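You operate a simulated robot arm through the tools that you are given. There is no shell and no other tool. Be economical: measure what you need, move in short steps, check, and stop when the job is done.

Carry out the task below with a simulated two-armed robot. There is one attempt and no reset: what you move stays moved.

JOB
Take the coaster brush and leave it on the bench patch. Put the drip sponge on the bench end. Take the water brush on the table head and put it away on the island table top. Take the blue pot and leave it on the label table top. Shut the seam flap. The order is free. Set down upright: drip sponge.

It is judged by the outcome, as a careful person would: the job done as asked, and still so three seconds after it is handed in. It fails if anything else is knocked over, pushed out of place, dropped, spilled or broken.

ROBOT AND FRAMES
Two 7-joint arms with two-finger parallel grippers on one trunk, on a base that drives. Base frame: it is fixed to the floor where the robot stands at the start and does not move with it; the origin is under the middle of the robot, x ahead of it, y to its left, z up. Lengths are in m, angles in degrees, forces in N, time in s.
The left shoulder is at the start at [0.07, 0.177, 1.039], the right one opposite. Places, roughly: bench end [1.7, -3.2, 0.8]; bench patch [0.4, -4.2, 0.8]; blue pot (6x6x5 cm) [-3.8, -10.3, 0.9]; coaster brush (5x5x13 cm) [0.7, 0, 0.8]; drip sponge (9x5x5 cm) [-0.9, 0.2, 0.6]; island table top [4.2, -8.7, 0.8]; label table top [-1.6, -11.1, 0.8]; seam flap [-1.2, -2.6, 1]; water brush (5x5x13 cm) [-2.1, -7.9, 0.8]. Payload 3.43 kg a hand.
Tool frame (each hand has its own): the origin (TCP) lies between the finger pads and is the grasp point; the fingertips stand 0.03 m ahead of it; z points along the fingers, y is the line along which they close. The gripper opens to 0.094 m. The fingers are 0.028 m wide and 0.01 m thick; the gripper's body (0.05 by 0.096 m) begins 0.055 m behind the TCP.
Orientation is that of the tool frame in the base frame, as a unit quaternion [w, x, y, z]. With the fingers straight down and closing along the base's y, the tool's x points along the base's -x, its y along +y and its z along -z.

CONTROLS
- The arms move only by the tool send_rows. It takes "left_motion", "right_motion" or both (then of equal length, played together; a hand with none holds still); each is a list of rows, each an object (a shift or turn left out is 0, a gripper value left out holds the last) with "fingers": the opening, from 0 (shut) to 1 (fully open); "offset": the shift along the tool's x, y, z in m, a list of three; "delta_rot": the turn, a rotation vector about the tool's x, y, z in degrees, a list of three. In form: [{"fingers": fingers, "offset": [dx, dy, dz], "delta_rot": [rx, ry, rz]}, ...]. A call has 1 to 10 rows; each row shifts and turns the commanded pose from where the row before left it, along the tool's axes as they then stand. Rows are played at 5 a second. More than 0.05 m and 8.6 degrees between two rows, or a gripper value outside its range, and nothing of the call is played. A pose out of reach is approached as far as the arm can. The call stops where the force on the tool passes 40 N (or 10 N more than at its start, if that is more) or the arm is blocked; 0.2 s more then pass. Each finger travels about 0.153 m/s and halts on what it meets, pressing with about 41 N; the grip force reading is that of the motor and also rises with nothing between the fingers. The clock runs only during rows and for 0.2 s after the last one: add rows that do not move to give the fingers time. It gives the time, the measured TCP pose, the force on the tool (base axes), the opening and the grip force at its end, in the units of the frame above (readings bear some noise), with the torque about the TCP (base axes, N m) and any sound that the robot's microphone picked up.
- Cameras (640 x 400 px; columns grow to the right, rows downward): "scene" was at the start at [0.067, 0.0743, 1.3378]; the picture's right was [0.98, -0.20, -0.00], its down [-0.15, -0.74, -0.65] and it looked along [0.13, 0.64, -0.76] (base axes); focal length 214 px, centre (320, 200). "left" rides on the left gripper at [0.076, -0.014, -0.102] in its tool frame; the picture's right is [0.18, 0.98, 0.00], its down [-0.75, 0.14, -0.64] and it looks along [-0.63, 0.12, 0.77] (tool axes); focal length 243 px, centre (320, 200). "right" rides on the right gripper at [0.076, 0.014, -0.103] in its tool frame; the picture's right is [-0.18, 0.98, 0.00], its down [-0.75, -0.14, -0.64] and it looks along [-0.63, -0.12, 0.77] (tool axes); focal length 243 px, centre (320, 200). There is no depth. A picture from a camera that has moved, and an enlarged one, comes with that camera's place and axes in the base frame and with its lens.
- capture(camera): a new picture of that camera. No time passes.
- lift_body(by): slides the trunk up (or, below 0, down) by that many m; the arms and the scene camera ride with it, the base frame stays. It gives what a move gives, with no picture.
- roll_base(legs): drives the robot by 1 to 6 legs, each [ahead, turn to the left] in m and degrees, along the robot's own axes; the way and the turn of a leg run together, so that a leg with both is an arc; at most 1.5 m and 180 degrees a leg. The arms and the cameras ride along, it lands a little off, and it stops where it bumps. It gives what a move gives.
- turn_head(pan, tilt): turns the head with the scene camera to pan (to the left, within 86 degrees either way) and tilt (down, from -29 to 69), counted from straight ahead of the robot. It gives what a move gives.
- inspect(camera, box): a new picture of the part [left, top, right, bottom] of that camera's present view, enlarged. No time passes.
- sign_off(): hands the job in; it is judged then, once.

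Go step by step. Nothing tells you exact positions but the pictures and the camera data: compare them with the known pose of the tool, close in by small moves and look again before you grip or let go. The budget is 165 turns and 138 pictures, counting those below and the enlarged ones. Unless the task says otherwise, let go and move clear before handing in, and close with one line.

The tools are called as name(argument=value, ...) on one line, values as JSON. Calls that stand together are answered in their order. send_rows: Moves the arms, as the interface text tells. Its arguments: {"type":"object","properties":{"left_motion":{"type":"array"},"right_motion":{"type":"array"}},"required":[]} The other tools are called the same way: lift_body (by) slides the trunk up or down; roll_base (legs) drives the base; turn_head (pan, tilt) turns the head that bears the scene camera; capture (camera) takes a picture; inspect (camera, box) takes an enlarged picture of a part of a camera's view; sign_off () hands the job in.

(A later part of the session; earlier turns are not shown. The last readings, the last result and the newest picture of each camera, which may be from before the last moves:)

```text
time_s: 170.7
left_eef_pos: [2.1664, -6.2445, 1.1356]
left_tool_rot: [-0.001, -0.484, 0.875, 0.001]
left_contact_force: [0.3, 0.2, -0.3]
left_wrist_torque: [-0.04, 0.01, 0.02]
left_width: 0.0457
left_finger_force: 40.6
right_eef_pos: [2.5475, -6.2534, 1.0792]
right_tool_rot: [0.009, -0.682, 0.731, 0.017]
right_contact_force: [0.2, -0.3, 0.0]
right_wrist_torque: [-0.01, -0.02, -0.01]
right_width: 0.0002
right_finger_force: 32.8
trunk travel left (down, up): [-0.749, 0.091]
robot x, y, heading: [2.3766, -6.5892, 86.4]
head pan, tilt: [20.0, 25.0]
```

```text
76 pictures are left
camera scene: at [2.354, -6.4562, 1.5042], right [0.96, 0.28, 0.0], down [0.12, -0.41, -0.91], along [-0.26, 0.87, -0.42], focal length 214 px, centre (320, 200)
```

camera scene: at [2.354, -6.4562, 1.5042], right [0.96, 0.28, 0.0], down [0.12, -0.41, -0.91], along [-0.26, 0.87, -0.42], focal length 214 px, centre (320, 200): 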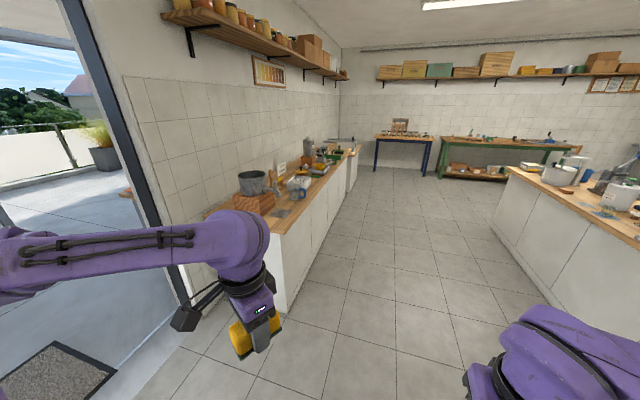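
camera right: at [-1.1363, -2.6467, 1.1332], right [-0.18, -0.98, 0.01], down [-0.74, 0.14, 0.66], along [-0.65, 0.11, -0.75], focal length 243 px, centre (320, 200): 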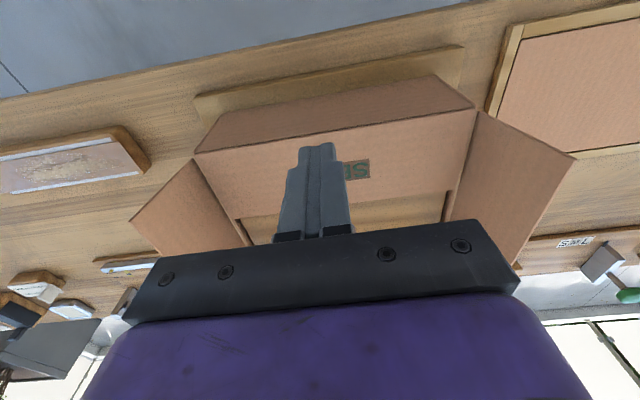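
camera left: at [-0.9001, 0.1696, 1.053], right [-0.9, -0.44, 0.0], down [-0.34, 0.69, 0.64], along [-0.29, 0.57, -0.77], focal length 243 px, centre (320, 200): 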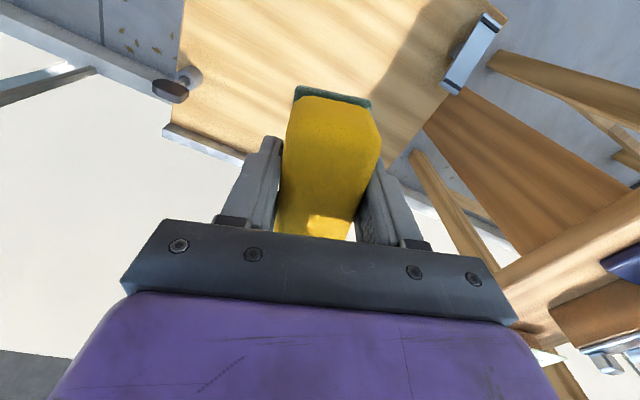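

The bench runs along the left wall with its front edge at x ≈ 1.85, and its far end is near y = -3.2. I'll drive along it and look.

roll_base(legs=[[1.5, 0], [1.4, 0]])

turn_head(pan=60, tilt=30)

capture(camera="scene")

```text
time_s: 184.6
left_eef_pos: [2.334, -3.3825, 1.1345]
left_tool_rot: [-0.001, -0.489, 0.872, 0.002]
left_contact_force: [0.3, 0.2, -1.1]
left_wrist_torque: [0.02, -0.04, -0.03]
left_width: 0.0453
left_finger_force: 41.4
right_eef_pos: [2.714, -3.3877, 1.0786]
right_tool_rot: [0.009, -0.687, 0.727, 0.018]
right_contact_force: [0.0, 0.0, 0.0]
right_wrist_torque: [-0.02, -0.01, -0.02]
right_width: 0.0
right_finger_force: 33.1
trunk travel left (down, up): [-0.749, 0.091]
robot x, y, heading: [2.5463, -3.7261, 87.3]
head pan, tilt: [20.0, 25.0]
```

```text
time_s: 185.7
left_eef_pos: [2.3329, -3.3824, 1.1349]
left_tool_rot: [-0.001, -0.489, 0.872, 0.002]
left_contact_force: [-0.7, 0.8, 0.3]
left_wrist_torque: [0.01, -0.04, 0.0]
left_width: 0.0452
left_finger_force: 41.1
right_eef_pos: [2.7116, -3.388, 1.0791]
right_tool_rot: [0.009, -0.687, 0.726, 0.018]
right_contact_force: [-0.1, -0.2, -0.1]
right_wrist_torque: [0.0, -0.01, 0.02]
right_width: 0.0
right_finger_force: 32.5
trunk travel left (down, up): [-0.749, 0.091]
robot x, y, heading: [2.5452, -3.7268, 87.4]
head pan, tilt: [60.0, 30.0]
```

```text
75 pictures are left
camera scene: at [2.4747, -3.6305, 1.4962], right [0.54, 0.84, 0.0], down [0.42, -0.27, -0.87], along [-0.73, 0.47, -0.5], focal length 214 px, centre (320, 200)
```

scene: 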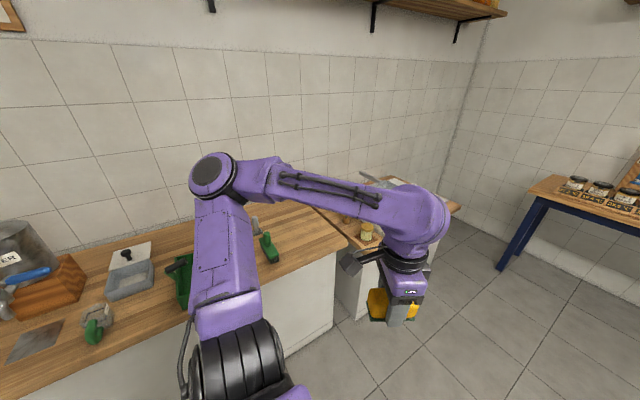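

The bench end is the bare top around (1.7, -3.2). I'll move up, turn to face it, and look.

roll_base(legs=[[0.65, 0], [0, 92], [0.2, 0]])

turn_head(pan=5, tilt=42)

capture(camera="scene")

capture(camera="left")

```text
time_s: 194.3
left_eef_pos: [2.0322, -3.2951, 1.1355]
left_tool_rot: [0.001, 0.965, -0.263, -0.001]
left_contact_force: [0.4, -0.6, -0.7]
left_wrist_torque: [0.02, -0.01, 0.0]
left_width: 0.0452
left_finger_force: 41.0
right_eef_pos: [2.0316, -2.9139, 1.0783]
right_tool_rot: [0.006, 1.0, -0.021, -0.019]
right_contact_force: [-0.3, 0.5, -0.8]
right_wrist_torque: [0.0, -0.04, 0.03]
right_width: 0.0
right_finger_force: 33.2
trunk travel left (down, up): [-0.749, 0.091]
robot x, y, heading: [2.3765, -3.0776, 177.9]
head pan, tilt: [60.0, 30.0]
```

```text
time_s: 195.6
left_eef_pos: [2.032, -3.2949, 1.135]
left_tool_rot: [0.001, 0.965, -0.263, 0.0]
left_contact_force: [-0.7, 0.3, -0.8]
left_wrist_torque: [-0.02, 0.03, -0.01]
left_width: 0.0451
left_finger_force: 41.2
right_eef_pos: [2.0299, -2.9143, 1.0792]
right_tool_rot: [0.007, 1.0, -0.02, -0.019]
right_contact_force: [-0.8, -0.3, 0.2]
right_wrist_torque: [-0.01, 0.0, -0.02]
right_width: 0.0
right_finger_force: 32.7
trunk travel left (down, up): [-0.749, 0.091]
robot x, y, heading: [2.3752, -3.0751, 177.9]
head pan, tilt: [5.0, 42.0]
```

```text
74 pictures are left
camera scene: at [2.2416, -3.0811, 1.4779], right [-0.05, 1.0, 0.0], down [0.67, 0.04, -0.74], along [-0.74, -0.04, -0.67], focal length 214 px, centre (320, 200)
```

scene: 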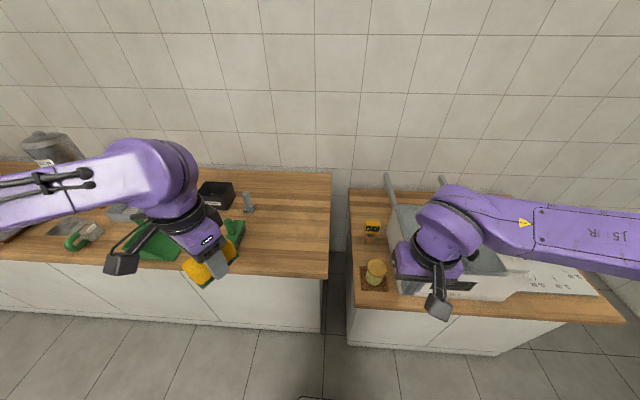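

```text
73 pictures are left
camera left: at [2.1053, -3.3214, 1.2373], right [-0.34, -0.94, 0.0], down [-0.72, 0.26, 0.64], along [-0.61, 0.22, -0.77], focal length 243 px, centre (320, 200)
```

left: 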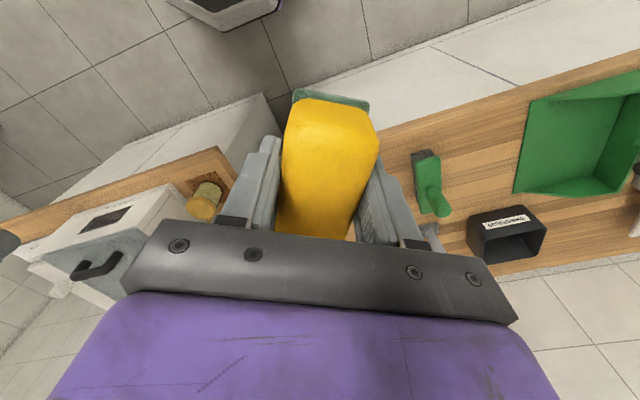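

The clear bare area at the bench end centres on about (1.70, -3.19). I'll roll in 0.1 m and carry the sponge above it.

roll_base(legs=[[0.1, 0]])

```text
time_s: 196.7
left_eef_pos: [1.9293, -3.291, 1.1355]
left_tool_rot: [0.003, 0.964, -0.265, -0.002]
left_contact_force: [-0.1, -0.6, -0.5]
left_wrist_torque: [0.01, -0.01, 0.01]
left_width: 0.0455
left_finger_force: 40.8
right_eef_pos: [1.9297, -2.9094, 1.0784]
right_tool_rot: [0.007, 1.0, -0.021, -0.019]
right_contact_force: [-0.6, 0.0, 0.4]
right_wrist_torque: [-0.01, 0.04, 0.01]
right_width: 0.0
right_finger_force: 33.2
trunk travel left (down, up): [-0.749, 0.091]
robot x, y, heading: [2.2692, -3.0709, 177.9]
head pan, tilt: [5.0, 42.0]
```

send_rows(left_motion=[{"offset": [-0.0415, 0.0053, 0]}, {"offset": [-0.0415, 0.0053, 0]}, {"offset": [-0.0415, 0.0053, 0]}, {"offset": [-0.0415, 0.0053, 0.015]}, {"offset": [-0.0415, 0.0053, 0.02]}, {"offset": [-0.0415, 0.0053, 0.02]}, {"offset": [0, 0, 0.045]}, {"offset": [0, 0, 0.045]}, {}])

capture(camera="scene")

capture(camera="left")

```text
time_s: 198.7
left_eef_pos: [1.6996, -3.1903, 0.9888]
left_tool_rot: [0.002, 0.964, -0.264, -0.001]
left_contact_force: [-0.3, 0.1, 0.2]
left_wrist_torque: [0.01, -0.04, 0.0]
left_width: 0.0453
left_finger_force: 41.2
right_eef_pos: [1.9289, -2.9097, 1.078]
right_tool_rot: [0.007, 1.0, -0.022, -0.019]
right_contact_force: [0.2, -0.6, 0.3]
right_wrist_torque: [-0.01, 0.04, 0.01]
right_width: 0.0001
right_finger_force: 32.5
trunk travel left (down, up): [-0.749, 0.091]
robot x, y, heading: [2.272, -3.0693, 178.0]
head pan, tilt: [5.0, 42.0]
```

```text
72 pictures are left
camera scene: at [2.1402, -3.0768, 1.4779], right [-0.05, 1.0, 0.0], down [0.67, 0.03, -0.74], along [-0.74, -0.04, -0.67], focal length 214 px, centre (320, 200)
```

scene: 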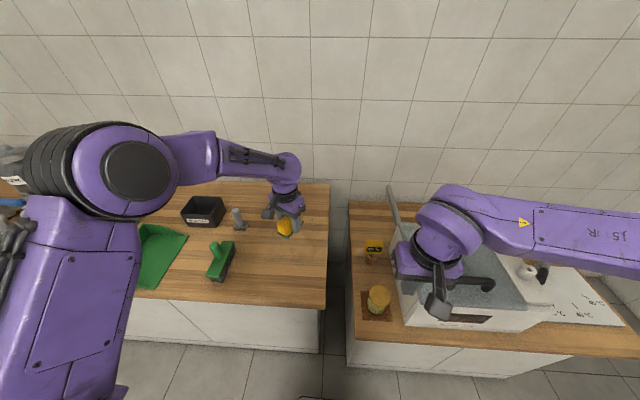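

```text
71 pictures are left
camera left: at [1.7729, -3.2173, 1.0908], right [-0.34, -0.94, 0.0], down [-0.72, 0.27, 0.64], along [-0.61, 0.22, -0.77], focal length 243 px, centre (320, 200)
```

left: 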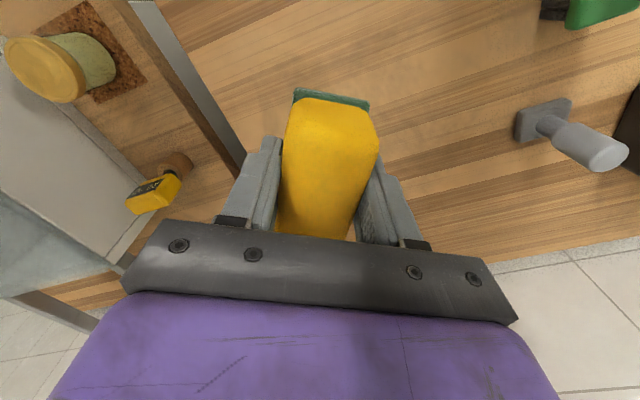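

send_rows(left_motion=[{"offset": [0, 0, 0.03]}, {"offset": [0, 0, 0.03]}, {"offset": [0, 0, 0.02]}, {"offset": [0, 0, 0.012]}, {}])

inspect(camera="scene", box=[230, 170, 350, 250])

```text
time_s: 199.9
left_eef_pos: [1.7009, -3.1906, 0.9002]
left_tool_rot: [0.002, 0.964, -0.265, -0.001]
left_contact_force: [0.4, -0.4, 0.4]
left_wrist_torque: [-0.01, 0.01, 0.01]
left_width: 0.045
left_finger_force: 40.6
right_eef_pos: [1.9294, -2.9105, 1.0795]
right_tool_rot: [0.007, 1.0, -0.022, -0.018]
right_contact_force: [-0.1, -0.9, 0.3]
right_wrist_torque: [-0.04, -0.02, -0.01]
right_width: 0.0
right_finger_force: 32.7
trunk travel left (down, up): [-0.749, 0.091]
robot x, y, heading: [2.2701, -3.0767, 177.8]
head pan, tilt: [5.0, 42.0]
```

```text
5.00 times, centred on (290, 210) of scene
camera zoom: at [2.1402, -3.077, 1.4779], right [-0.05, 1.0, 0.0], down [0.67, 0.03, -0.74], along [-0.74, -0.04, -0.67], focal length 1072 px, centre (470, 150)
```

zoom: 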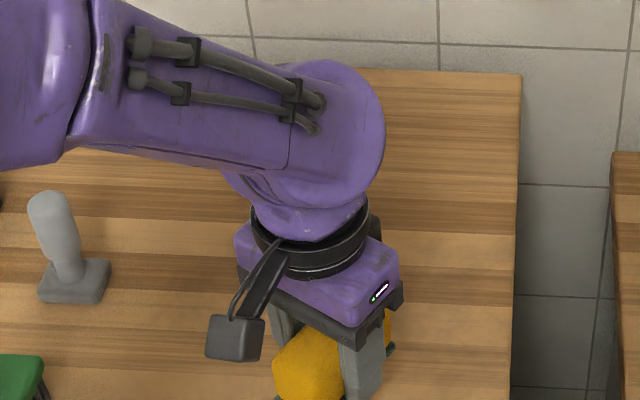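

send_rows(left_motion=[{"offset": [0, 0, 0.012]}, {"offset": [0, 0, 0.01]}, {"offset": [0, 0, 0.008]}, {"offset": [0, 0, 0.008]}, {"offset": [0, 0, 0.008]}, {}])

inspect(camera="scene", box=[230, 180, 350, 270])

```text
time_s: 201.3
left_eef_pos: [1.6982, -3.1917, 0.8521]
left_tool_rot: [0.003, 0.964, -0.264, -0.001]
left_contact_force: [0.5, -0.4, 0.2]
left_wrist_torque: [0.0, -0.03, -0.01]
left_width: 0.0452
left_finger_force: 40.9
right_eef_pos: [1.93, -2.9094, 1.0791]
right_tool_rot: [0.007, 1.0, -0.022, -0.019]
right_contact_force: [1.0, 0.0, -0.6]
right_wrist_torque: [-0.03, -0.01, -0.01]
right_width: 0.0
right_finger_force: 32.6
trunk travel left (down, up): [-0.749, 0.091]
robot x, y, heading: [2.2703, -3.0724, 178.3]
head pan, tilt: [5.0, 42.0]
```

```text
4.44 times, centred on (290, 225) of scene
camera zoom: at [2.14, -3.0769, 1.4779], right [-0.05, 1.0, 0.0], down [0.67, 0.03, -0.74], along [-0.74, -0.04, -0.67], focal length 953 px, centre (453, 89)
```

zoom: 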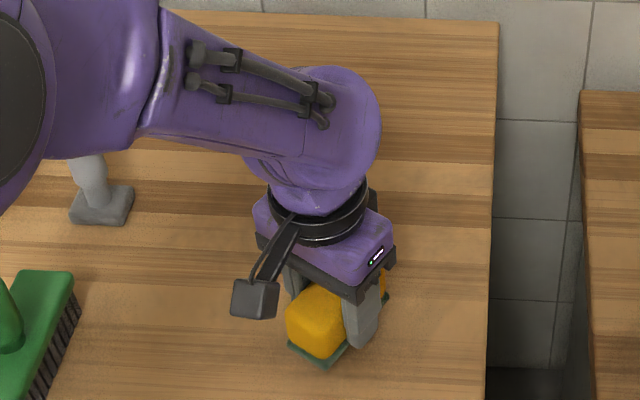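

send_rows(left_motion=[{"offset": [0, 0, 0.008]}, {"offset": [0, 0, 0.008]}, {"offset": [0, 0, 0.006]}, {}])

capture(camera="left")

```text
time_s: 202.3
left_eef_pos: [1.6976, -3.1903, 0.8354]
left_tool_rot: [0.003, 0.965, -0.263, -0.005]
left_contact_force: [-5.1, -3.7, 32.9]
left_wrist_torque: [0.24, -0.05, 0.04]
left_width: 0.0453
left_finger_force: 40.9
right_eef_pos: [1.9324, -2.9092, 1.0796]
right_tool_rot: [0.006, 1.0, -0.022, -0.02]
right_contact_force: [-0.5, 0.0, -0.5]
right_wrist_torque: [0.03, -0.01, -0.01]
right_width: 0.0
right_finger_force: 33.1
trunk travel left (down, up): [-0.749, 0.091]
robot x, y, heading: [2.2706, -3.0729, 177.8]
head pan, tilt: [5.0, 42.0]
```

```text
68 pictures are left
camera left: at [1.7729, -3.2174, 0.9364], right [-0.34, -0.94, 0.01], down [-0.71, 0.26, 0.65], along [-0.61, 0.22, -0.76], focal length 243 px, centre (320, 200)
```

left: 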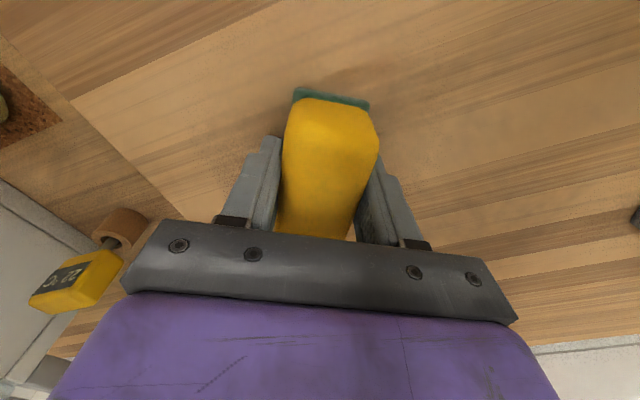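

Sponge contacts the bench (surface z ≈ 0.80). I'll ease the load by 4 mm, open, and rise straight up.

send_rows(left_motion=[{"offset": [0, 0, -0.004]}, {"fingers": 0.55}, {"fingers": 0.7}, {"fingers": 0.9}, {"offset": [0, 0, -0.02]}, {"offset": [0, 0, -0.04]}, {"offset": [0, 0, -0.045]}, {"offset": [0, 0, -0.045]}, {"offset": [0, 0, -0.045]}, {}])

capture(camera="left")

inspect(camera="scene", box=[230, 180, 350, 270])

```text
time_s: 204.5
left_eef_pos: [1.6986, -3.1941, 1.0281]
left_tool_rot: [0.001, 0.964, -0.265, -0.001]
left_contact_force: [-0.5, -0.4, -0.5]
left_wrist_torque: [0.0, 0.0, 0.0]
left_width: 0.0847
left_finger_force: 0.1
right_eef_pos: [1.9281, -2.9105, 1.0786]
right_tool_rot: [0.006, 1.0, -0.022, -0.018]
right_contact_force: [-0.2, -0.4, 0.3]
right_wrist_torque: [0.03, -0.04, 0.02]
right_width: 0.0002
right_finger_force: 33.5
trunk travel left (down, up): [-0.749, 0.091]
robot x, y, heading: [2.2724, -3.0739, 177.9]
head pan, tilt: [5.0, 42.0]
```

```text
67 pictures are left
camera left: at [1.7714, -3.2203, 1.1299], right [-0.34, -0.94, 0.0], down [-0.72, 0.27, 0.64], along [-0.6, 0.22, -0.77], focal length 243 px, centre (320, 200)
```

left: 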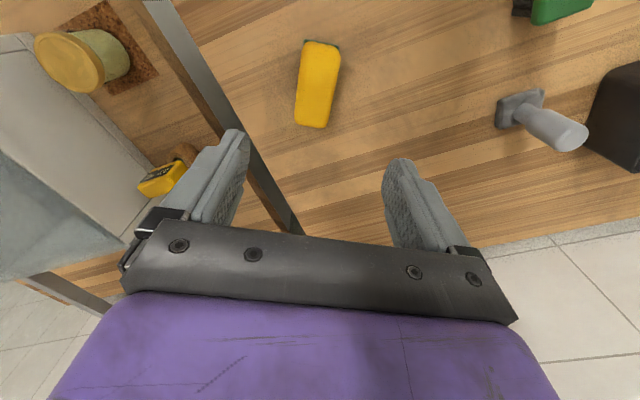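

```text
4.44 times, centred on (290, 225) of scene
camera zoom: at [2.1392, -3.077, 1.4778], right [-0.05, 1.0, 0.0], down [0.67, 0.03, -0.74], along [-0.74, -0.04, -0.67], focal length 953 px, centre (453, 89)
```

zoom: 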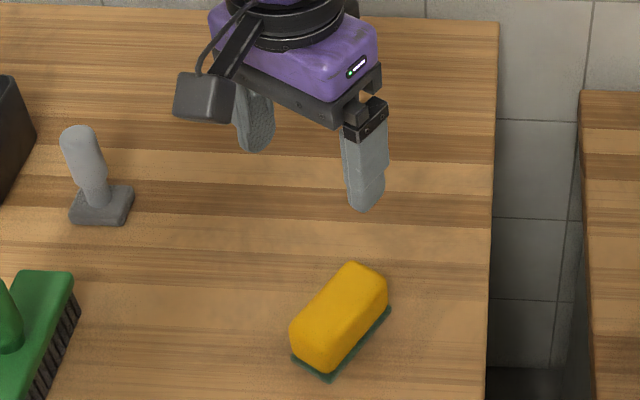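

The sponge stands upright, pad down, on the bench end. I'll retract the left hand, back off, and drive back down to the doorway level.

send_rows(left_motion=[{"offset": [0.0415, -0.005, -0.02], "fingers": 1}, {"offset": [0.0415, -0.005, -0.02]}, {"offset": [0.0415, -0.005, -0.01]}, {"offset": [0.0415, -0.005, 0]}, {"offset": [0.0415, -0.005, 0]}, {"offset": [0.0415, -0.005, 0]}, {}])

roll_base(legs=[[-0.22, 0], [0, 90], [1.5, 0], [1.5, 0], [0.35, 0]])

turn_head(pan=0, tilt=20)

capture(camera="scene")

```text
time_s: 206.1
left_eef_pos: [1.9257, -3.2914, 1.0802]
left_tool_rot: [0.003, 0.964, -0.265, -0.001]
left_contact_force: [-0.7, -0.2, 0.2]
left_wrist_torque: [0.02, -0.04, 0.01]
left_width: 0.0938
left_finger_force: 0.1
right_eef_pos: [1.9288, -2.9083, 1.0779]
right_tool_rot: [0.007, 1.0, -0.021, -0.018]
right_contact_force: [0.2, 0.4, -0.6]
right_wrist_torque: [-0.02, -0.02, 0.03]
right_width: 0.0
right_finger_force: 32.7
trunk travel left (down, up): [-0.749, 0.091]
robot x, y, heading: [2.2742, -3.0739, 178.0]
head pan, tilt: [5.0, 42.0]
```

```text
time_s: 227.9
left_eef_pos: [2.6058, -6.8498, 1.0804]
left_tool_rot: [0.003, 0.876, 0.483, 0.001]
left_contact_force: [0.6, 0.0, -1.2]
left_wrist_torque: [0.03, 0.04, -0.01]
left_width: 0.094
left_finger_force: 0.1
right_eef_pos: [2.224, -6.8395, 1.0786]
right_tool_rot: [0.017, 0.731, 0.682, -0.008]
right_contact_force: [0.6, 0.4, -0.4]
right_wrist_torque: [-0.03, -0.01, 0.02]
right_width: 0.0001
right_finger_force: 32.7
trunk travel left (down, up): [-0.749, 0.091]
robot x, y, heading: [2.3985, -6.5001, -93.7]
head pan, tilt: [5.0, 42.0]
```

```text
time_s: 228.8
left_eef_pos: [2.6055, -6.8495, 1.0793]
left_tool_rot: [0.002, 0.876, 0.483, 0.001]
left_contact_force: [-0.3, -0.4, 0.6]
left_wrist_torque: [0.0, 0.0, 0.02]
left_width: 0.094
left_finger_force: 0.0
right_eef_pos: [2.2239, -6.837, 1.0784]
right_tool_rot: [0.018, 0.732, 0.681, -0.008]
right_contact_force: [0.0, 0.5, -0.3]
right_wrist_torque: [0.01, 0.0, 0.01]
right_width: 0.0003
right_finger_force: 33.0
trunk travel left (down, up): [-0.749, 0.091]
robot x, y, heading: [2.3971, -6.5002, -93.6]
head pan, tilt: [0.0, 20.0]
```

```text
65 pictures are left
camera scene: at [2.3885, -6.6448, 1.5122], right [-1.0, 0.06, 0.0], down [0.02, 0.34, -0.94], along [-0.06, -0.94, -0.34], focal length 214 px, centre (320, 200)
```

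scene: 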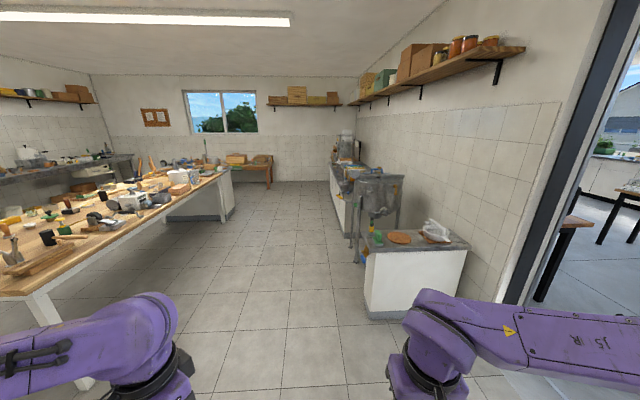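

Now I'll go out of the room and look towards the dark table and the water brush at (-2.1, -7.9).

roll_base(legs=[[0, -86.4], [1.5, 0], [0.9, 0]])

turn_head(pan=25, tilt=22)

capture(camera="scene")

```text
time_s: 244.4
left_eef_pos: [-0.3956, -6.8057, 1.0805]
left_tool_rot: [0.003, 0.972, -0.235, -0.001]
left_contact_force: [0.2, -0.1, -0.4]
left_wrist_torque: [0.0, 0.01, -0.03]
left_width: 0.0941
left_finger_force: 0.0
right_eef_pos: [-0.4177, -6.4243, 1.0784]
right_tool_rot: [0.007, 1.0, 0.01, -0.018]
right_contact_force: [0.3, 0.1, 0.9]
right_wrist_torque: [-0.03, -0.03, 0.0]
right_width: 0.0
right_finger_force: 33.6
trunk travel left (down, up): [-0.749, 0.091]
robot x, y, heading: [-0.0663, -6.563, -178.4]
head pan, tilt: [0.0, 20.0]
```

```text
time_s: 245.3
left_eef_pos: [-0.3959, -6.8053, 1.079]
left_tool_rot: [0.002, 0.972, -0.235, -0.001]
left_contact_force: [0.3, -0.6, 0.3]
left_wrist_torque: [0.01, 0.03, 0.0]
left_width: 0.094
left_finger_force: 0.0
right_eef_pos: [-0.4173, -6.4242, 1.0795]
right_tool_rot: [0.007, 1.0, 0.01, -0.019]
right_contact_force: [-0.7, -0.4, -0.8]
right_wrist_torque: [0.02, -0.01, 0.02]
right_width: 0.0
right_finger_force: 33.2
trunk travel left (down, up): [-0.749, 0.091]
robot x, y, heading: [-0.0653, -6.5654, -178.7]
head pan, tilt: [25.0, 22.0]
```

```text
64 pictures are left
camera scene: at [-0.197, -6.6099, 1.5091], right [-0.45, 0.9, 0.0], down [0.34, 0.17, -0.93], along [-0.83, -0.41, -0.37], focal length 214 px, centre (320, 200)
```

scene: 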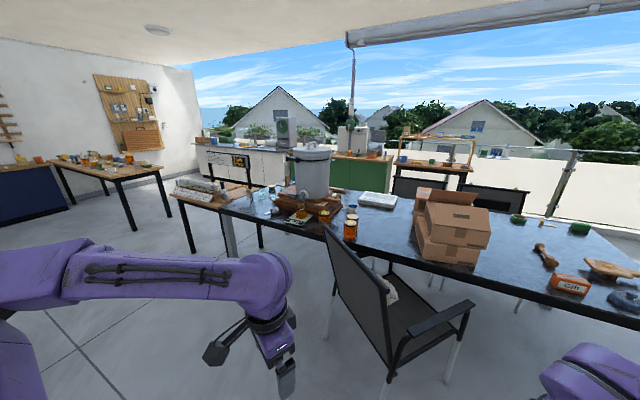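

inspect(camera="scene", box=[160, 130, 410, 290])

```text
2.50 times, centred on (285, 210) of scene
camera zoom: at [-0.197, -6.6099, 1.5091], right [-0.45, 0.9, 0.0], down [0.34, 0.17, -0.93], along [-0.83, -0.41, -0.37], focal length 536 px, centre (408, 175)
```

zoom: 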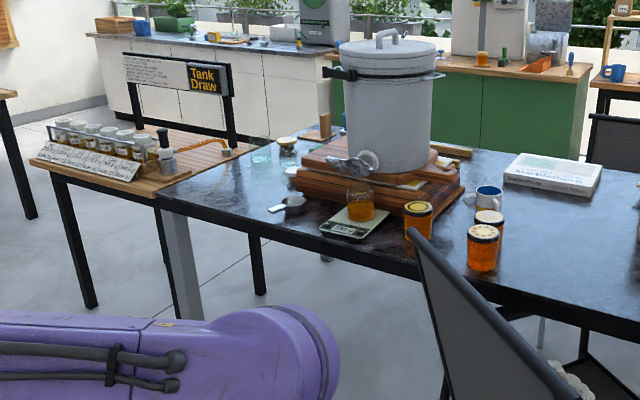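

The brush should be at the far −y/−x corner of the dark table, partly hidden behind the urn. I'll route around via the gap between the "Tank Draw" table and the label table, clear of the chair.

roll_base(legs=[[0, 63], [1.0, 0], [0, 22], [1.85, 0]])

turn_head(pan=-60, tilt=22)

capture(camera="scene")

```text
refused: 1.85 is not a number from -1.5 to 1.5
```

```text
time_s: 246.9
left_eef_pos: [-0.3964, -6.8056, 1.0798]
left_tool_rot: [0.002, 0.972, -0.234, 0.0]
left_contact_force: [0.1, 0.2, 0.2]
left_wrist_torque: [0.01, 0.0, 0.0]
left_width: 0.0941
left_finger_force: 0.0
right_eef_pos: [-0.4193, -6.4241, 1.0785]
right_tool_rot: [0.007, 1.0, 0.01, -0.018]
right_contact_force: [0.7, -0.1, -0.4]
right_wrist_torque: [-0.01, -0.04, 0.03]
right_width: 0.0
right_finger_force: 33.8
trunk travel left (down, up): [-0.749, 0.091]
robot x, y, heading: [-0.0674, -6.5657, -178.4]
head pan, tilt: [-60.0, 22.0]
```

```text
62 pictures are left
camera scene: at [-0.1626, -6.4896, 1.509], right [0.85, 0.52, 0.0], down [0.2, -0.32, -0.93], along [-0.48, 0.79, -0.37], focal length 214 px, centre (320, 200)
```

scene: 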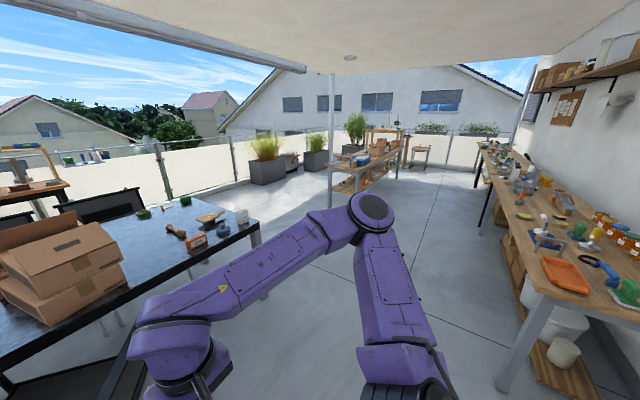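

roll_base(legs=[[0, 63], [1.0, 0], [0, 22], [1.4, 0], [0.4, 0]])

capture(camera="scene")

```text
time_s: 264.7
left_eef_pos: [-0.3651, -9.6179, 1.0802]
left_tool_rot: [0.003, 0.873, 0.488, 0.001]
left_contact_force: [0.0, 0.1, 0.2]
left_wrist_torque: [-0.01, -0.02, -0.01]
left_width: 0.094
left_finger_force: 0.0
right_eef_pos: [-0.7456, -9.6094, 1.0785]
right_tool_rot: [0.017, 0.727, 0.686, -0.009]
right_contact_force: [-0.3, 0.4, -0.3]
right_wrist_torque: [0.02, -0.01, 0.01]
right_width: 0.0001
right_finger_force: 33.2
trunk travel left (down, up): [-0.749, 0.091]
robot x, y, heading: [-0.5743, -9.2681, -93.2]
head pan, tilt: [-60.0, 22.0]
```

```text
61 pictures are left
camera scene: at [-0.6613, -9.3638, 1.5091], right [-0.45, 0.89, 0.0], down [0.33, 0.17, -0.93], along [-0.83, -0.42, -0.37], focal length 214 px, centre (320, 200)
```

scene: 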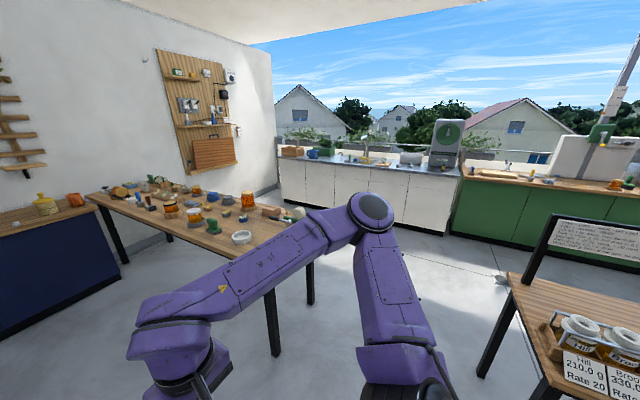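

The gap is about 1.1 m wide and clear. I'll drive through it heading −x, slightly diagonal.

roll_base(legs=[[0, -80], [1.5, 0], [0.25, 0]])

turn_head(pan=-75, tilt=25)

capture(camera="scene")

```text
time_s: 277.3
left_eef_pos: [-2.6884, -9.6499, 1.0797]
left_tool_rot: [0.003, 0.978, -0.21, -0.001]
left_contact_force: [-0.6, -0.3, 1.1]
left_wrist_torque: [0.0, -0.03, -0.01]
left_width: 0.094
left_finger_force: 0.1
right_eef_pos: [-2.7291, -9.2716, 1.0789]
right_tool_rot: [0.008, 0.999, 0.034, -0.018]
right_contact_force: [0.2, -0.6, -0.4]
right_wrist_torque: [0.0, 0.0, 0.02]
right_width: 0.0001
right_finger_force: 32.5
trunk travel left (down, up): [-0.749, 0.091]
robot x, y, heading: [-2.3687, -9.3972, -175.6]
head pan, tilt: [-60.0, 22.0]
```

```text
time_s: 278.1
left_eef_pos: [-2.6893, -9.6505, 1.0795]
left_tool_rot: [0.002, 0.978, -0.21, 0.0]
left_contact_force: [-0.5, -0.4, 0.5]
left_wrist_torque: [0.03, -0.03, -0.01]
left_width: 0.094
left_finger_force: 0.0
right_eef_pos: [-2.7298, -9.2714, 1.0786]
right_tool_rot: [0.008, 0.999, 0.033, -0.018]
right_contact_force: [-0.3, -0.1, 1.0]
right_wrist_torque: [0.0, -0.05, 0.02]
right_width: 0.0002
right_finger_force: 32.8
trunk travel left (down, up): [-0.749, 0.091]
robot x, y, heading: [-2.3698, -9.3979, -175.6]
head pan, tilt: [-75.0, 25.0]
```

```text
60 pictures are left
camera scene: at [-2.4505, -9.314, 1.5042], right [0.94, 0.33, 0.0], down [0.14, -0.4, -0.91], along [-0.3, 0.86, -0.42], focal length 214 px, centre (320, 200)
```

scene: 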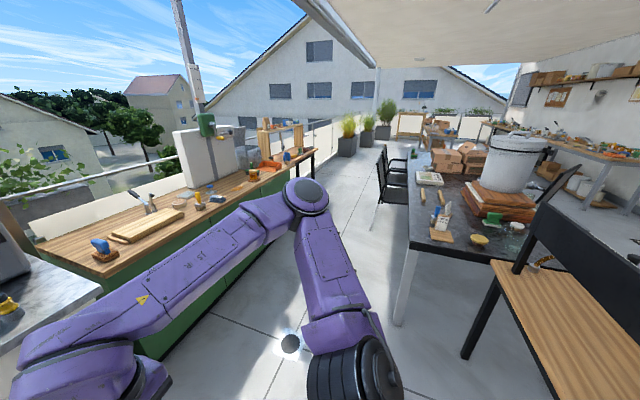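

inspect(camera="scene", box=[390, 150, 560, 260])

```text
3.64 times, centred on (475, 205) of scene
camera zoom: at [-2.4505, -9.314, 1.5042], right [0.94, 0.33, 0.0], down [0.14, -0.4, -0.91], along [-0.3, 0.86, -0.42], focal length 780 px, centre (-244, 182)
```

zoom: 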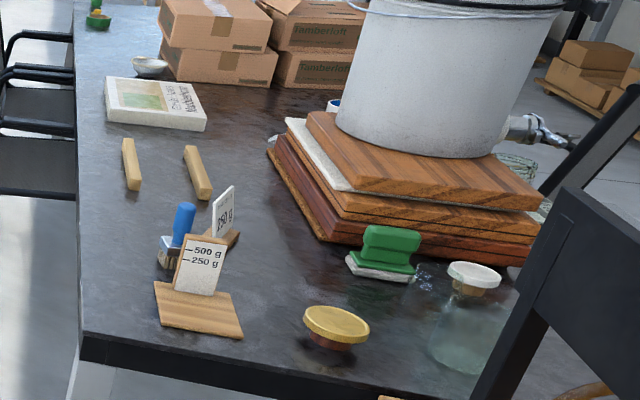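

The water brush (blue handle) stands at about (-2.145, -7.90) behind a small card holder. I'll approach from the table's −x side, facing +x.

roll_base(legs=[[0, -73.7], [1.49, 0], [0, -110.7]])

turn_head(pan=0, tilt=42)

capture(camera="scene")

```text
time_s: 293.2
left_eef_pos: [-2.5489, -7.8164, 1.0787]
left_tool_rot: [0.002, 0.263, 0.965, 0.002]
left_contact_force: [-0.4, 0.6, -0.5]
left_wrist_torque: [0.0, 0.01, -0.02]
left_width: 0.0939
left_finger_force: 0.1
right_eef_pos: [-2.5487, -8.1974, 1.0782]
right_tool_rot: [0.019, 0.02, 1.0, 0.007]
right_contact_force: [0.6, 0.4, -0.3]
right_wrist_torque: [-0.03, 0.0, 0.0]
right_width: 0.0
right_finger_force: 33.5
trunk travel left (down, up): [-0.749, 0.091]
robot x, y, heading: [-2.8925, -8.0359, -2.2]
head pan, tilt: [-75.0, 25.0]
```

```text
time_s: 294.7
left_eef_pos: [-2.5479, -7.8165, 1.0803]
left_tool_rot: [0.002, 0.263, 0.965, 0.001]
left_contact_force: [-0.3, -0.5, 0.1]
left_wrist_torque: [-0.01, -0.01, 0.0]
left_width: 0.0938
left_finger_force: 0.1
right_eef_pos: [-2.5485, -8.1982, 1.0798]
right_tool_rot: [0.019, 0.019, 1.0, 0.005]
right_contact_force: [-1.1, -0.2, -0.3]
right_wrist_torque: [-0.01, 0.01, -0.02]
right_width: 0.0001
right_finger_force: 33.0
trunk travel left (down, up): [-0.749, 0.091]
robot x, y, heading: [-2.8933, -8.0381, -1.7]
head pan, tilt: [0.0, 42.0]
```

```text
58 pictures are left
camera scene: at [-2.7567, -8.0424, 1.4779], right [-0.03, -1.0, 0.0], down [-0.67, 0.02, -0.74], along [0.74, -0.03, -0.67], focal length 214 px, centre (320, 200)
```

scene: 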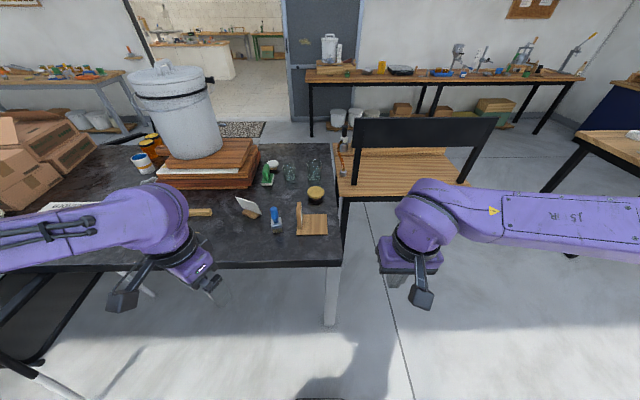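

roll_base(legs=[[0.16, 0]])

inspect(camera="scene", box=[220, 170, 350, 260])

capture(camera="left")

```text
time_s: 296.1
left_eef_pos: [-2.3886, -7.8189, 1.0797]
left_tool_rot: [0.001, 0.261, 0.965, 0.003]
left_contact_force: [-0.3, 0.3, 0.2]
left_wrist_torque: [-0.02, 0.0, 0.02]
left_width: 0.094
left_finger_force: 0.0
right_eef_pos: [-2.3874, -8.2007, 1.0786]
right_tool_rot: [0.019, 0.019, 1.0, 0.007]
right_contact_force: [0.1, 1.0, 0.1]
right_wrist_torque: [0.02, -0.01, -0.01]
right_width: 0.0
right_finger_force: 32.8
trunk travel left (down, up): [-0.749, 0.091]
robot x, y, heading: [-2.728, -8.0392, -1.7]
head pan, tilt: [0.0, 42.0]
```

```text
4.44 times, centred on (285, 215) of scene
camera zoom: at [-2.5961, -8.0469, 1.4781], right [-0.03, -1.0, 0.0], down [-0.67, 0.02, -0.74], along [0.74, -0.02, -0.67], focal length 953 px, centre (476, 133)
```

zoom: 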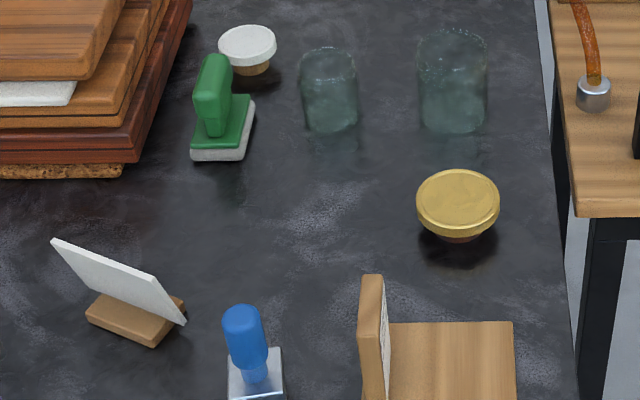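

```text
56 pictures are left
camera left: at [-2.4608, -7.794, 1.1819], right [0.34, 0.94, 0.0], down [0.72, -0.26, 0.64], along [0.61, -0.21, -0.76], focal length 243 px, centre (320, 200)
```

left: 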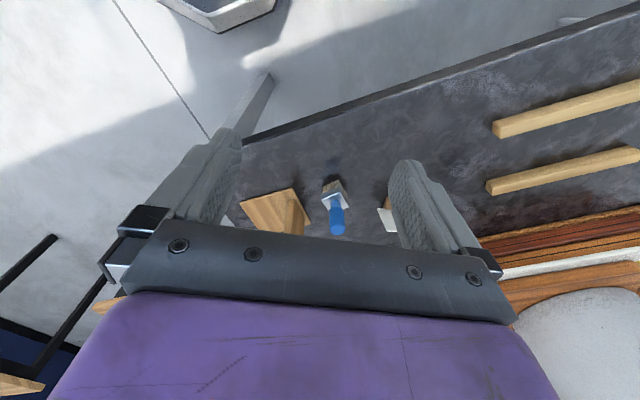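

The ferrule is roughly square to the world axes. Closing along x avoids both card holders, so I'll turn the left hand by 60° first.

send_rows(left_motion=[{"delta_rot": [0, 0, 8.5]}, {"delta_rot": [0, 0, 8.5]}, {"delta_rot": [0, 0, 8.5]}, {"delta_rot": [0, 0, 8.5]}, {"delta_rot": [0, 0, 8.5]}, {"delta_rot": [0, 0, 8.5]}, {"delta_rot": [0, 0, 8.5]}, {}])

```text
time_s: 297.9
left_eef_pos: [-2.3876, -7.82, 1.0801]
left_tool_rot: [0.0, 0.706, 0.708, 0.003]
left_contact_force: [0.1, 0.5, -0.2]
left_wrist_torque: [0.02, -0.02, -0.02]
left_width: 0.094
left_finger_force: 0.0
right_eef_pos: [-2.3867, -8.2015, 1.0779]
right_tool_rot: [0.018, 0.018, 1.0, 0.006]
right_contact_force: [1.0, -0.2, 0.3]
right_wrist_torque: [0.02, 0.03, 0.0]
right_width: 0.0001
right_finger_force: 33.4
trunk travel left (down, up): [-0.749, 0.091]
robot x, y, heading: [-2.73, -8.0383, -2.0]
head pan, tilt: [0.0, 42.0]
```

send_rows(left_motion=[{"offset": [-0.009, 0.043, 0]}, {"offset": [-0.009, 0.043, 0]}, {"offset": [-0.009, 0.043, 0]}, {"offset": [-0.009, 0.043, 0.02]}, {"offset": [-0.009, 0.043, 0.03]}, {"offset": [-0.009, 0.042, 0.03]}, {}])

capture(camera="left")

inspect(camera="scene", box=[220, 170, 350, 260])

```text
refused: row 5 steps farther than a row can; nothing moved
```

```text
55 pictures are left
camera left: at [-2.4013, -7.7444, 1.1808], right [0.98, 0.19, 0.0], down [0.14, -0.76, 0.64], along [0.12, -0.63, -0.77], focal length 243 px, centre (320, 200)
```

left: 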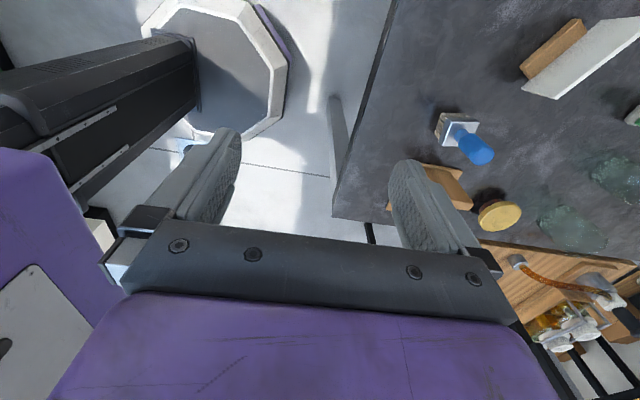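

```text
4.44 times, centred on (285, 215) of scene
camera zoom: at [-2.5941, -8.0469, 1.4779], right [-0.03, -1.0, 0.0], down [-0.67, 0.02, -0.74], along [0.74, -0.02, -0.67], focal length 953 px, centre (476, 133)
```

zoom: 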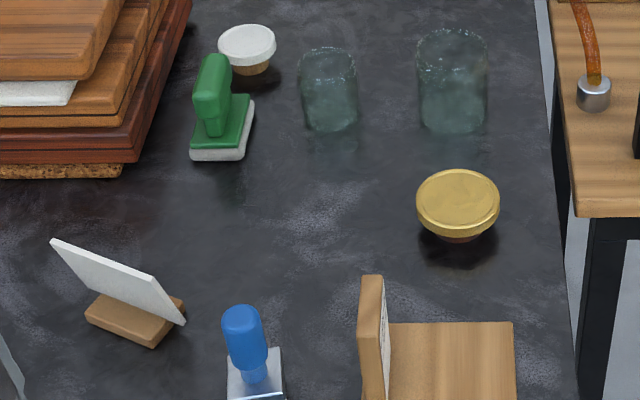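

send_rows(left_motion=[{"offset": [-0.009, 0.043, 0]}, {"offset": [-0.009, 0.043, 0]}, {"offset": [-0.009, 0.043, 0]}, {"offset": [-0.009, 0.043, 0.015]}, {"offset": [-0.009, 0.043, 0.02]}, {"offset": [-0.009, 0.042, 0.02]}, {"offset": [0, 0, 0.025]}, {}])

capture(camera="left")

inspect(camera="scene", box=[210, 170, 350, 270])

```text
time_s: 299.7
left_eef_pos: [-2.1272, -7.8734, 0.9978]
left_tool_rot: [0.001, 0.706, 0.708, 0.003]
left_contact_force: [-0.2, 0.2, 0.2]
left_wrist_torque: [-0.01, -0.04, -0.01]
left_width: 0.094
left_finger_force: 0.0
right_eef_pos: [-2.3868, -8.2004, 1.0794]
right_tool_rot: [0.019, 0.018, 1.0, 0.007]
right_contact_force: [0.2, 0.0, -0.7]
right_wrist_torque: [-0.02, 0.0, 0.05]
right_width: 0.0
right_finger_force: 32.9
trunk travel left (down, up): [-0.749, 0.091]
robot x, y, heading: [-2.7285, -8.0423, -1.9]
head pan, tilt: [0.0, 42.0]
```

```text
53 pictures are left
camera left: at [-2.1425, -7.7978, 1.1014], right [0.98, 0.19, 0.0], down [0.14, -0.76, 0.64], along [0.12, -0.63, -0.77], focal length 243 px, centre (320, 200)
```

left: 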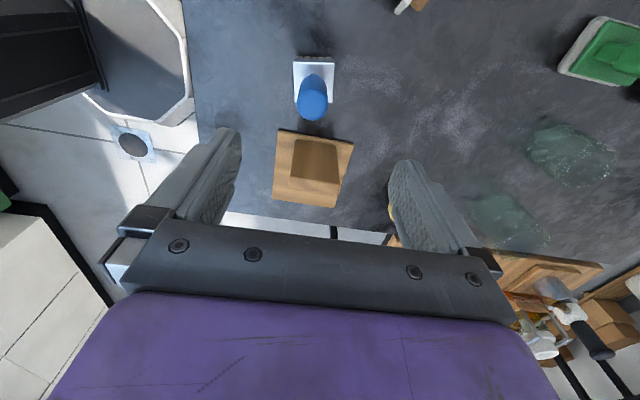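

```text
4.00 times, centred on (280, 220) of scene
camera zoom: at [-2.5945, -8.047, 1.4779], right [-0.03, -1.0, 0.0], down [-0.67, 0.02, -0.74], along [0.74, -0.02, -0.67], focal length 858 px, centre (480, 120)
```

zoom: 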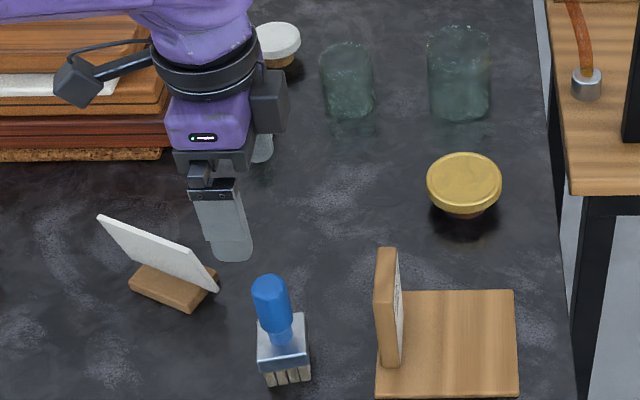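

Handle axis is at about (-2.141, -7.876), ferrule yawed about 10°. I'll align and descend so the tips grip the ferrule's upper part.

send_rows(left_motion=[{"offset": [-0.003, -0.015, 0], "delta_rot": [0, 0, -5]}, {"delta_rot": [0, 0, -5]}, {"offset": [0, 0, 0.035]}, {"offset": [0, 0, 0.035]}, {"offset": [0, 0, 0.03]}, {"offset": [0, 0, 0.03]}, {}])

capture(camera="left")

inspect(camera="scene", box=[230, 180, 330, 270])

```text
time_s: 301.3
left_eef_pos: [-2.1449, -7.8758, 0.8709]
left_tool_rot: [0.0, 0.641, 0.767, 0.002]
left_contact_force: [-0.6, -0.3, -0.3]
left_wrist_torque: [-0.01, 0.0, -0.01]
left_width: 0.0941
left_finger_force: 0.0
right_eef_pos: [-2.3871, -8.2012, 1.078]
right_tool_rot: [0.018, 0.018, 1.0, 0.007]
right_contact_force: [0.0, 1.3, 0.1]
right_wrist_torque: [0.03, -0.01, -0.02]
right_width: 0.0
right_finger_force: 33.2
trunk travel left (down, up): [-0.749, 0.091]
robot x, y, heading: [-2.7285, -8.0434, -1.5]
head pan, tilt: [0.0, 42.0]
```

```text
51 pictures are left
camera left: at [-2.1723, -7.8025, 0.9734], right [0.93, 0.35, 0.0], down [0.27, -0.72, 0.64], along [0.23, -0.6, -0.77], focal length 243 px, centre (320, 200)
```

left: 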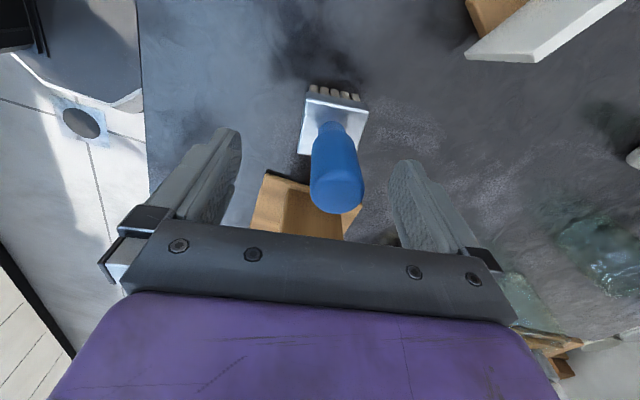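

```text
4.44 times, centred on (280, 225) of scene
camera zoom: at [-2.595, -8.0472, 1.478], right [-0.03, -1.0, 0.0], down [-0.67, 0.02, -0.74], along [0.74, -0.02, -0.67], focal length 953 px, centre (498, 89)
```

zoom: 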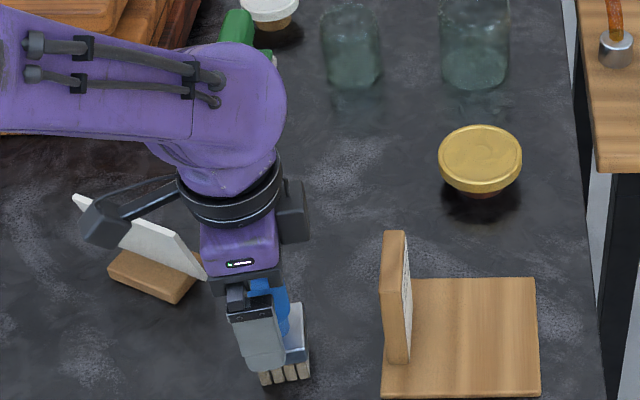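

send_rows(left_motion=[{"offset": [0.007, 0.005, 0]}, {"offset": [0, 0, 0.025]}, {"offset": [0, 0, 0.015]}, {"offset": [0, 0, 0.004]}, {}])

capture(camera="left")

```text
time_s: 302.5
left_eef_pos: [-2.1401, -7.8683, 0.8269]
left_tool_rot: [-0.001, 0.642, 0.767, 0.003]
left_contact_force: [1.0, -1.2, 0.1]
left_wrist_torque: [0.05, 0.01, 0.03]
left_width: 0.0941
left_finger_force: 0.0
right_eef_pos: [-2.3865, -8.2009, 1.0783]
right_tool_rot: [0.018, 0.018, 1.0, 0.005]
right_contact_force: [0.0, -0.7, 0.3]
right_wrist_torque: [0.0, 0.0, -0.01]
right_width: 0.0003
right_finger_force: 32.9
trunk travel left (down, up): [-0.749, 0.091]
robot x, y, heading: [-2.7315, -8.0433, -1.8]
head pan, tilt: [0.0, 42.0]
```

```text
49 pictures are left
camera left: at [-2.1671, -7.7966, 0.929], right [0.94, 0.35, 0.0], down [0.27, -0.72, 0.64], along [0.23, -0.6, -0.77], focal length 243 px, centre (320, 200)
```

left: 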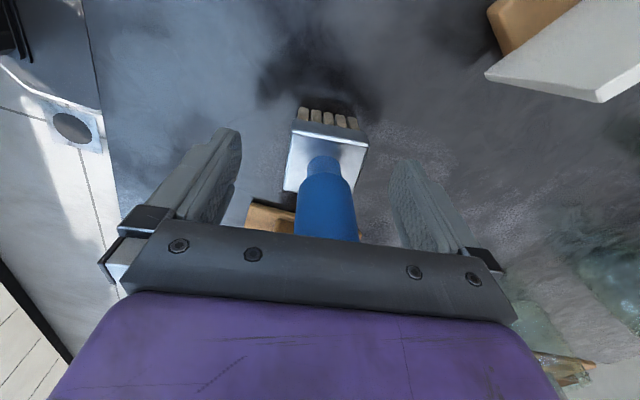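

send_rows(left_motion=[{"offset": [0.006, 0, 0.003]}, {"fingers": 0.6}, {"fingers": 0.4}, {}, {}])

capture(camera="left")

```text
time_s: 303.7
left_eef_pos: [-2.1425, -7.8632, 0.8233]
left_tool_rot: [0.0, 0.642, 0.767, 0.003]
left_contact_force: [0.7, 0.5, -0.5]
left_wrist_torque: [0.01, 0.03, -0.03]
left_width: 0.048
left_finger_force: 41.6
right_eef_pos: [-2.3854, -8.2014, 1.0784]
right_tool_rot: [0.019, 0.018, 1.0, 0.007]
right_contact_force: [0.0, -1.5, -0.6]
right_wrist_torque: [-0.02, 0.0, 0.0]
right_width: 0.0
right_finger_force: 33.0
trunk travel left (down, up): [-0.749, 0.091]
robot x, y, heading: [-2.7291, -8.0416, -1.7]
head pan, tilt: [0.0, 42.0]
```

```text
48 pictures are left
camera left: at [-2.1691, -7.7913, 0.9257], right [0.93, 0.35, 0.0], down [0.27, -0.72, 0.64], along [0.23, -0.6, -0.77], focal length 243 px, centre (320, 200)
```

left: 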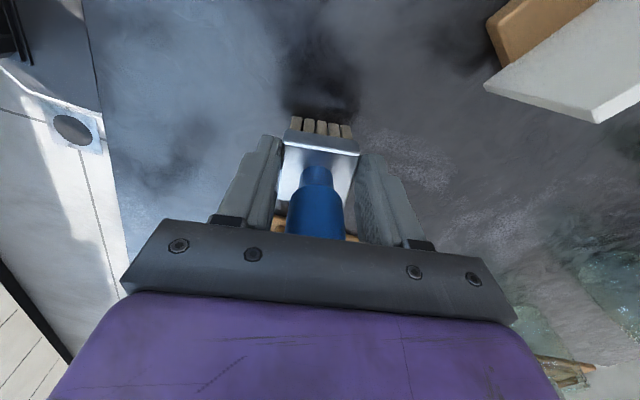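

The ferrule is gripped at 48 mm. I'll lift straight up and check that it holds.

send_rows(left_motion=[{"fingers": 0.2}, {"offset": [0, 0, -0.03]}, {"offset": [0, 0, -0.045]}, {"offset": [0, 0, -0.045]}, {"offset": [0, 0, -0.045]}, {"offset": [0, 0, -0.045]}, {"offset": [0, 0, -0.045]}, {}])

capture(camera="left")

```text
time_s: 305.5
left_eef_pos: [-2.1401, -7.8604, 1.0756]
left_tool_rot: [0.001, 0.642, 0.767, 0.002]
left_contact_force: [0.3, 0.3, -1.1]
left_wrist_torque: [0.02, 0.03, -0.01]
left_width: 0.048
left_finger_force: 41.1
right_eef_pos: [-2.3872, -8.2013, 1.0781]
right_tool_rot: [0.019, 0.019, 1.0, 0.007]
right_contact_force: [0.4, -0.3, 0.3]
right_wrist_torque: [0.01, 0.0, -0.01]
right_width: 0.0
right_finger_force: 33.1
trunk travel left (down, up): [-0.749, 0.091]
robot x, y, heading: [-2.7282, -8.0406, -1.7]
head pan, tilt: [0.0, 42.0]
```

```text
47 pictures are left
camera left: at [-2.1669, -7.7892, 1.1782], right [0.93, 0.35, 0.0], down [0.27, -0.72, 0.64], along [0.23, -0.6, -0.77], focal length 243 px, centre (320, 200)
```

left: 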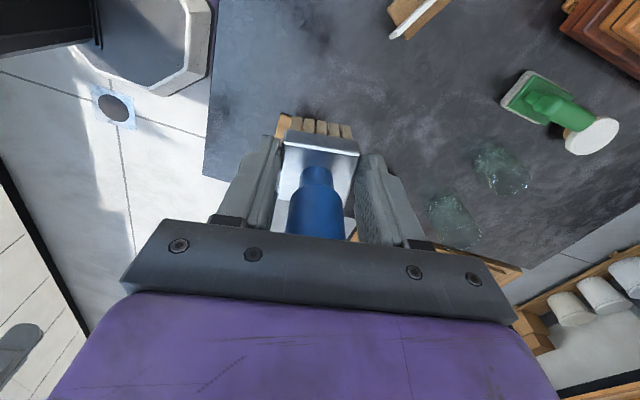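

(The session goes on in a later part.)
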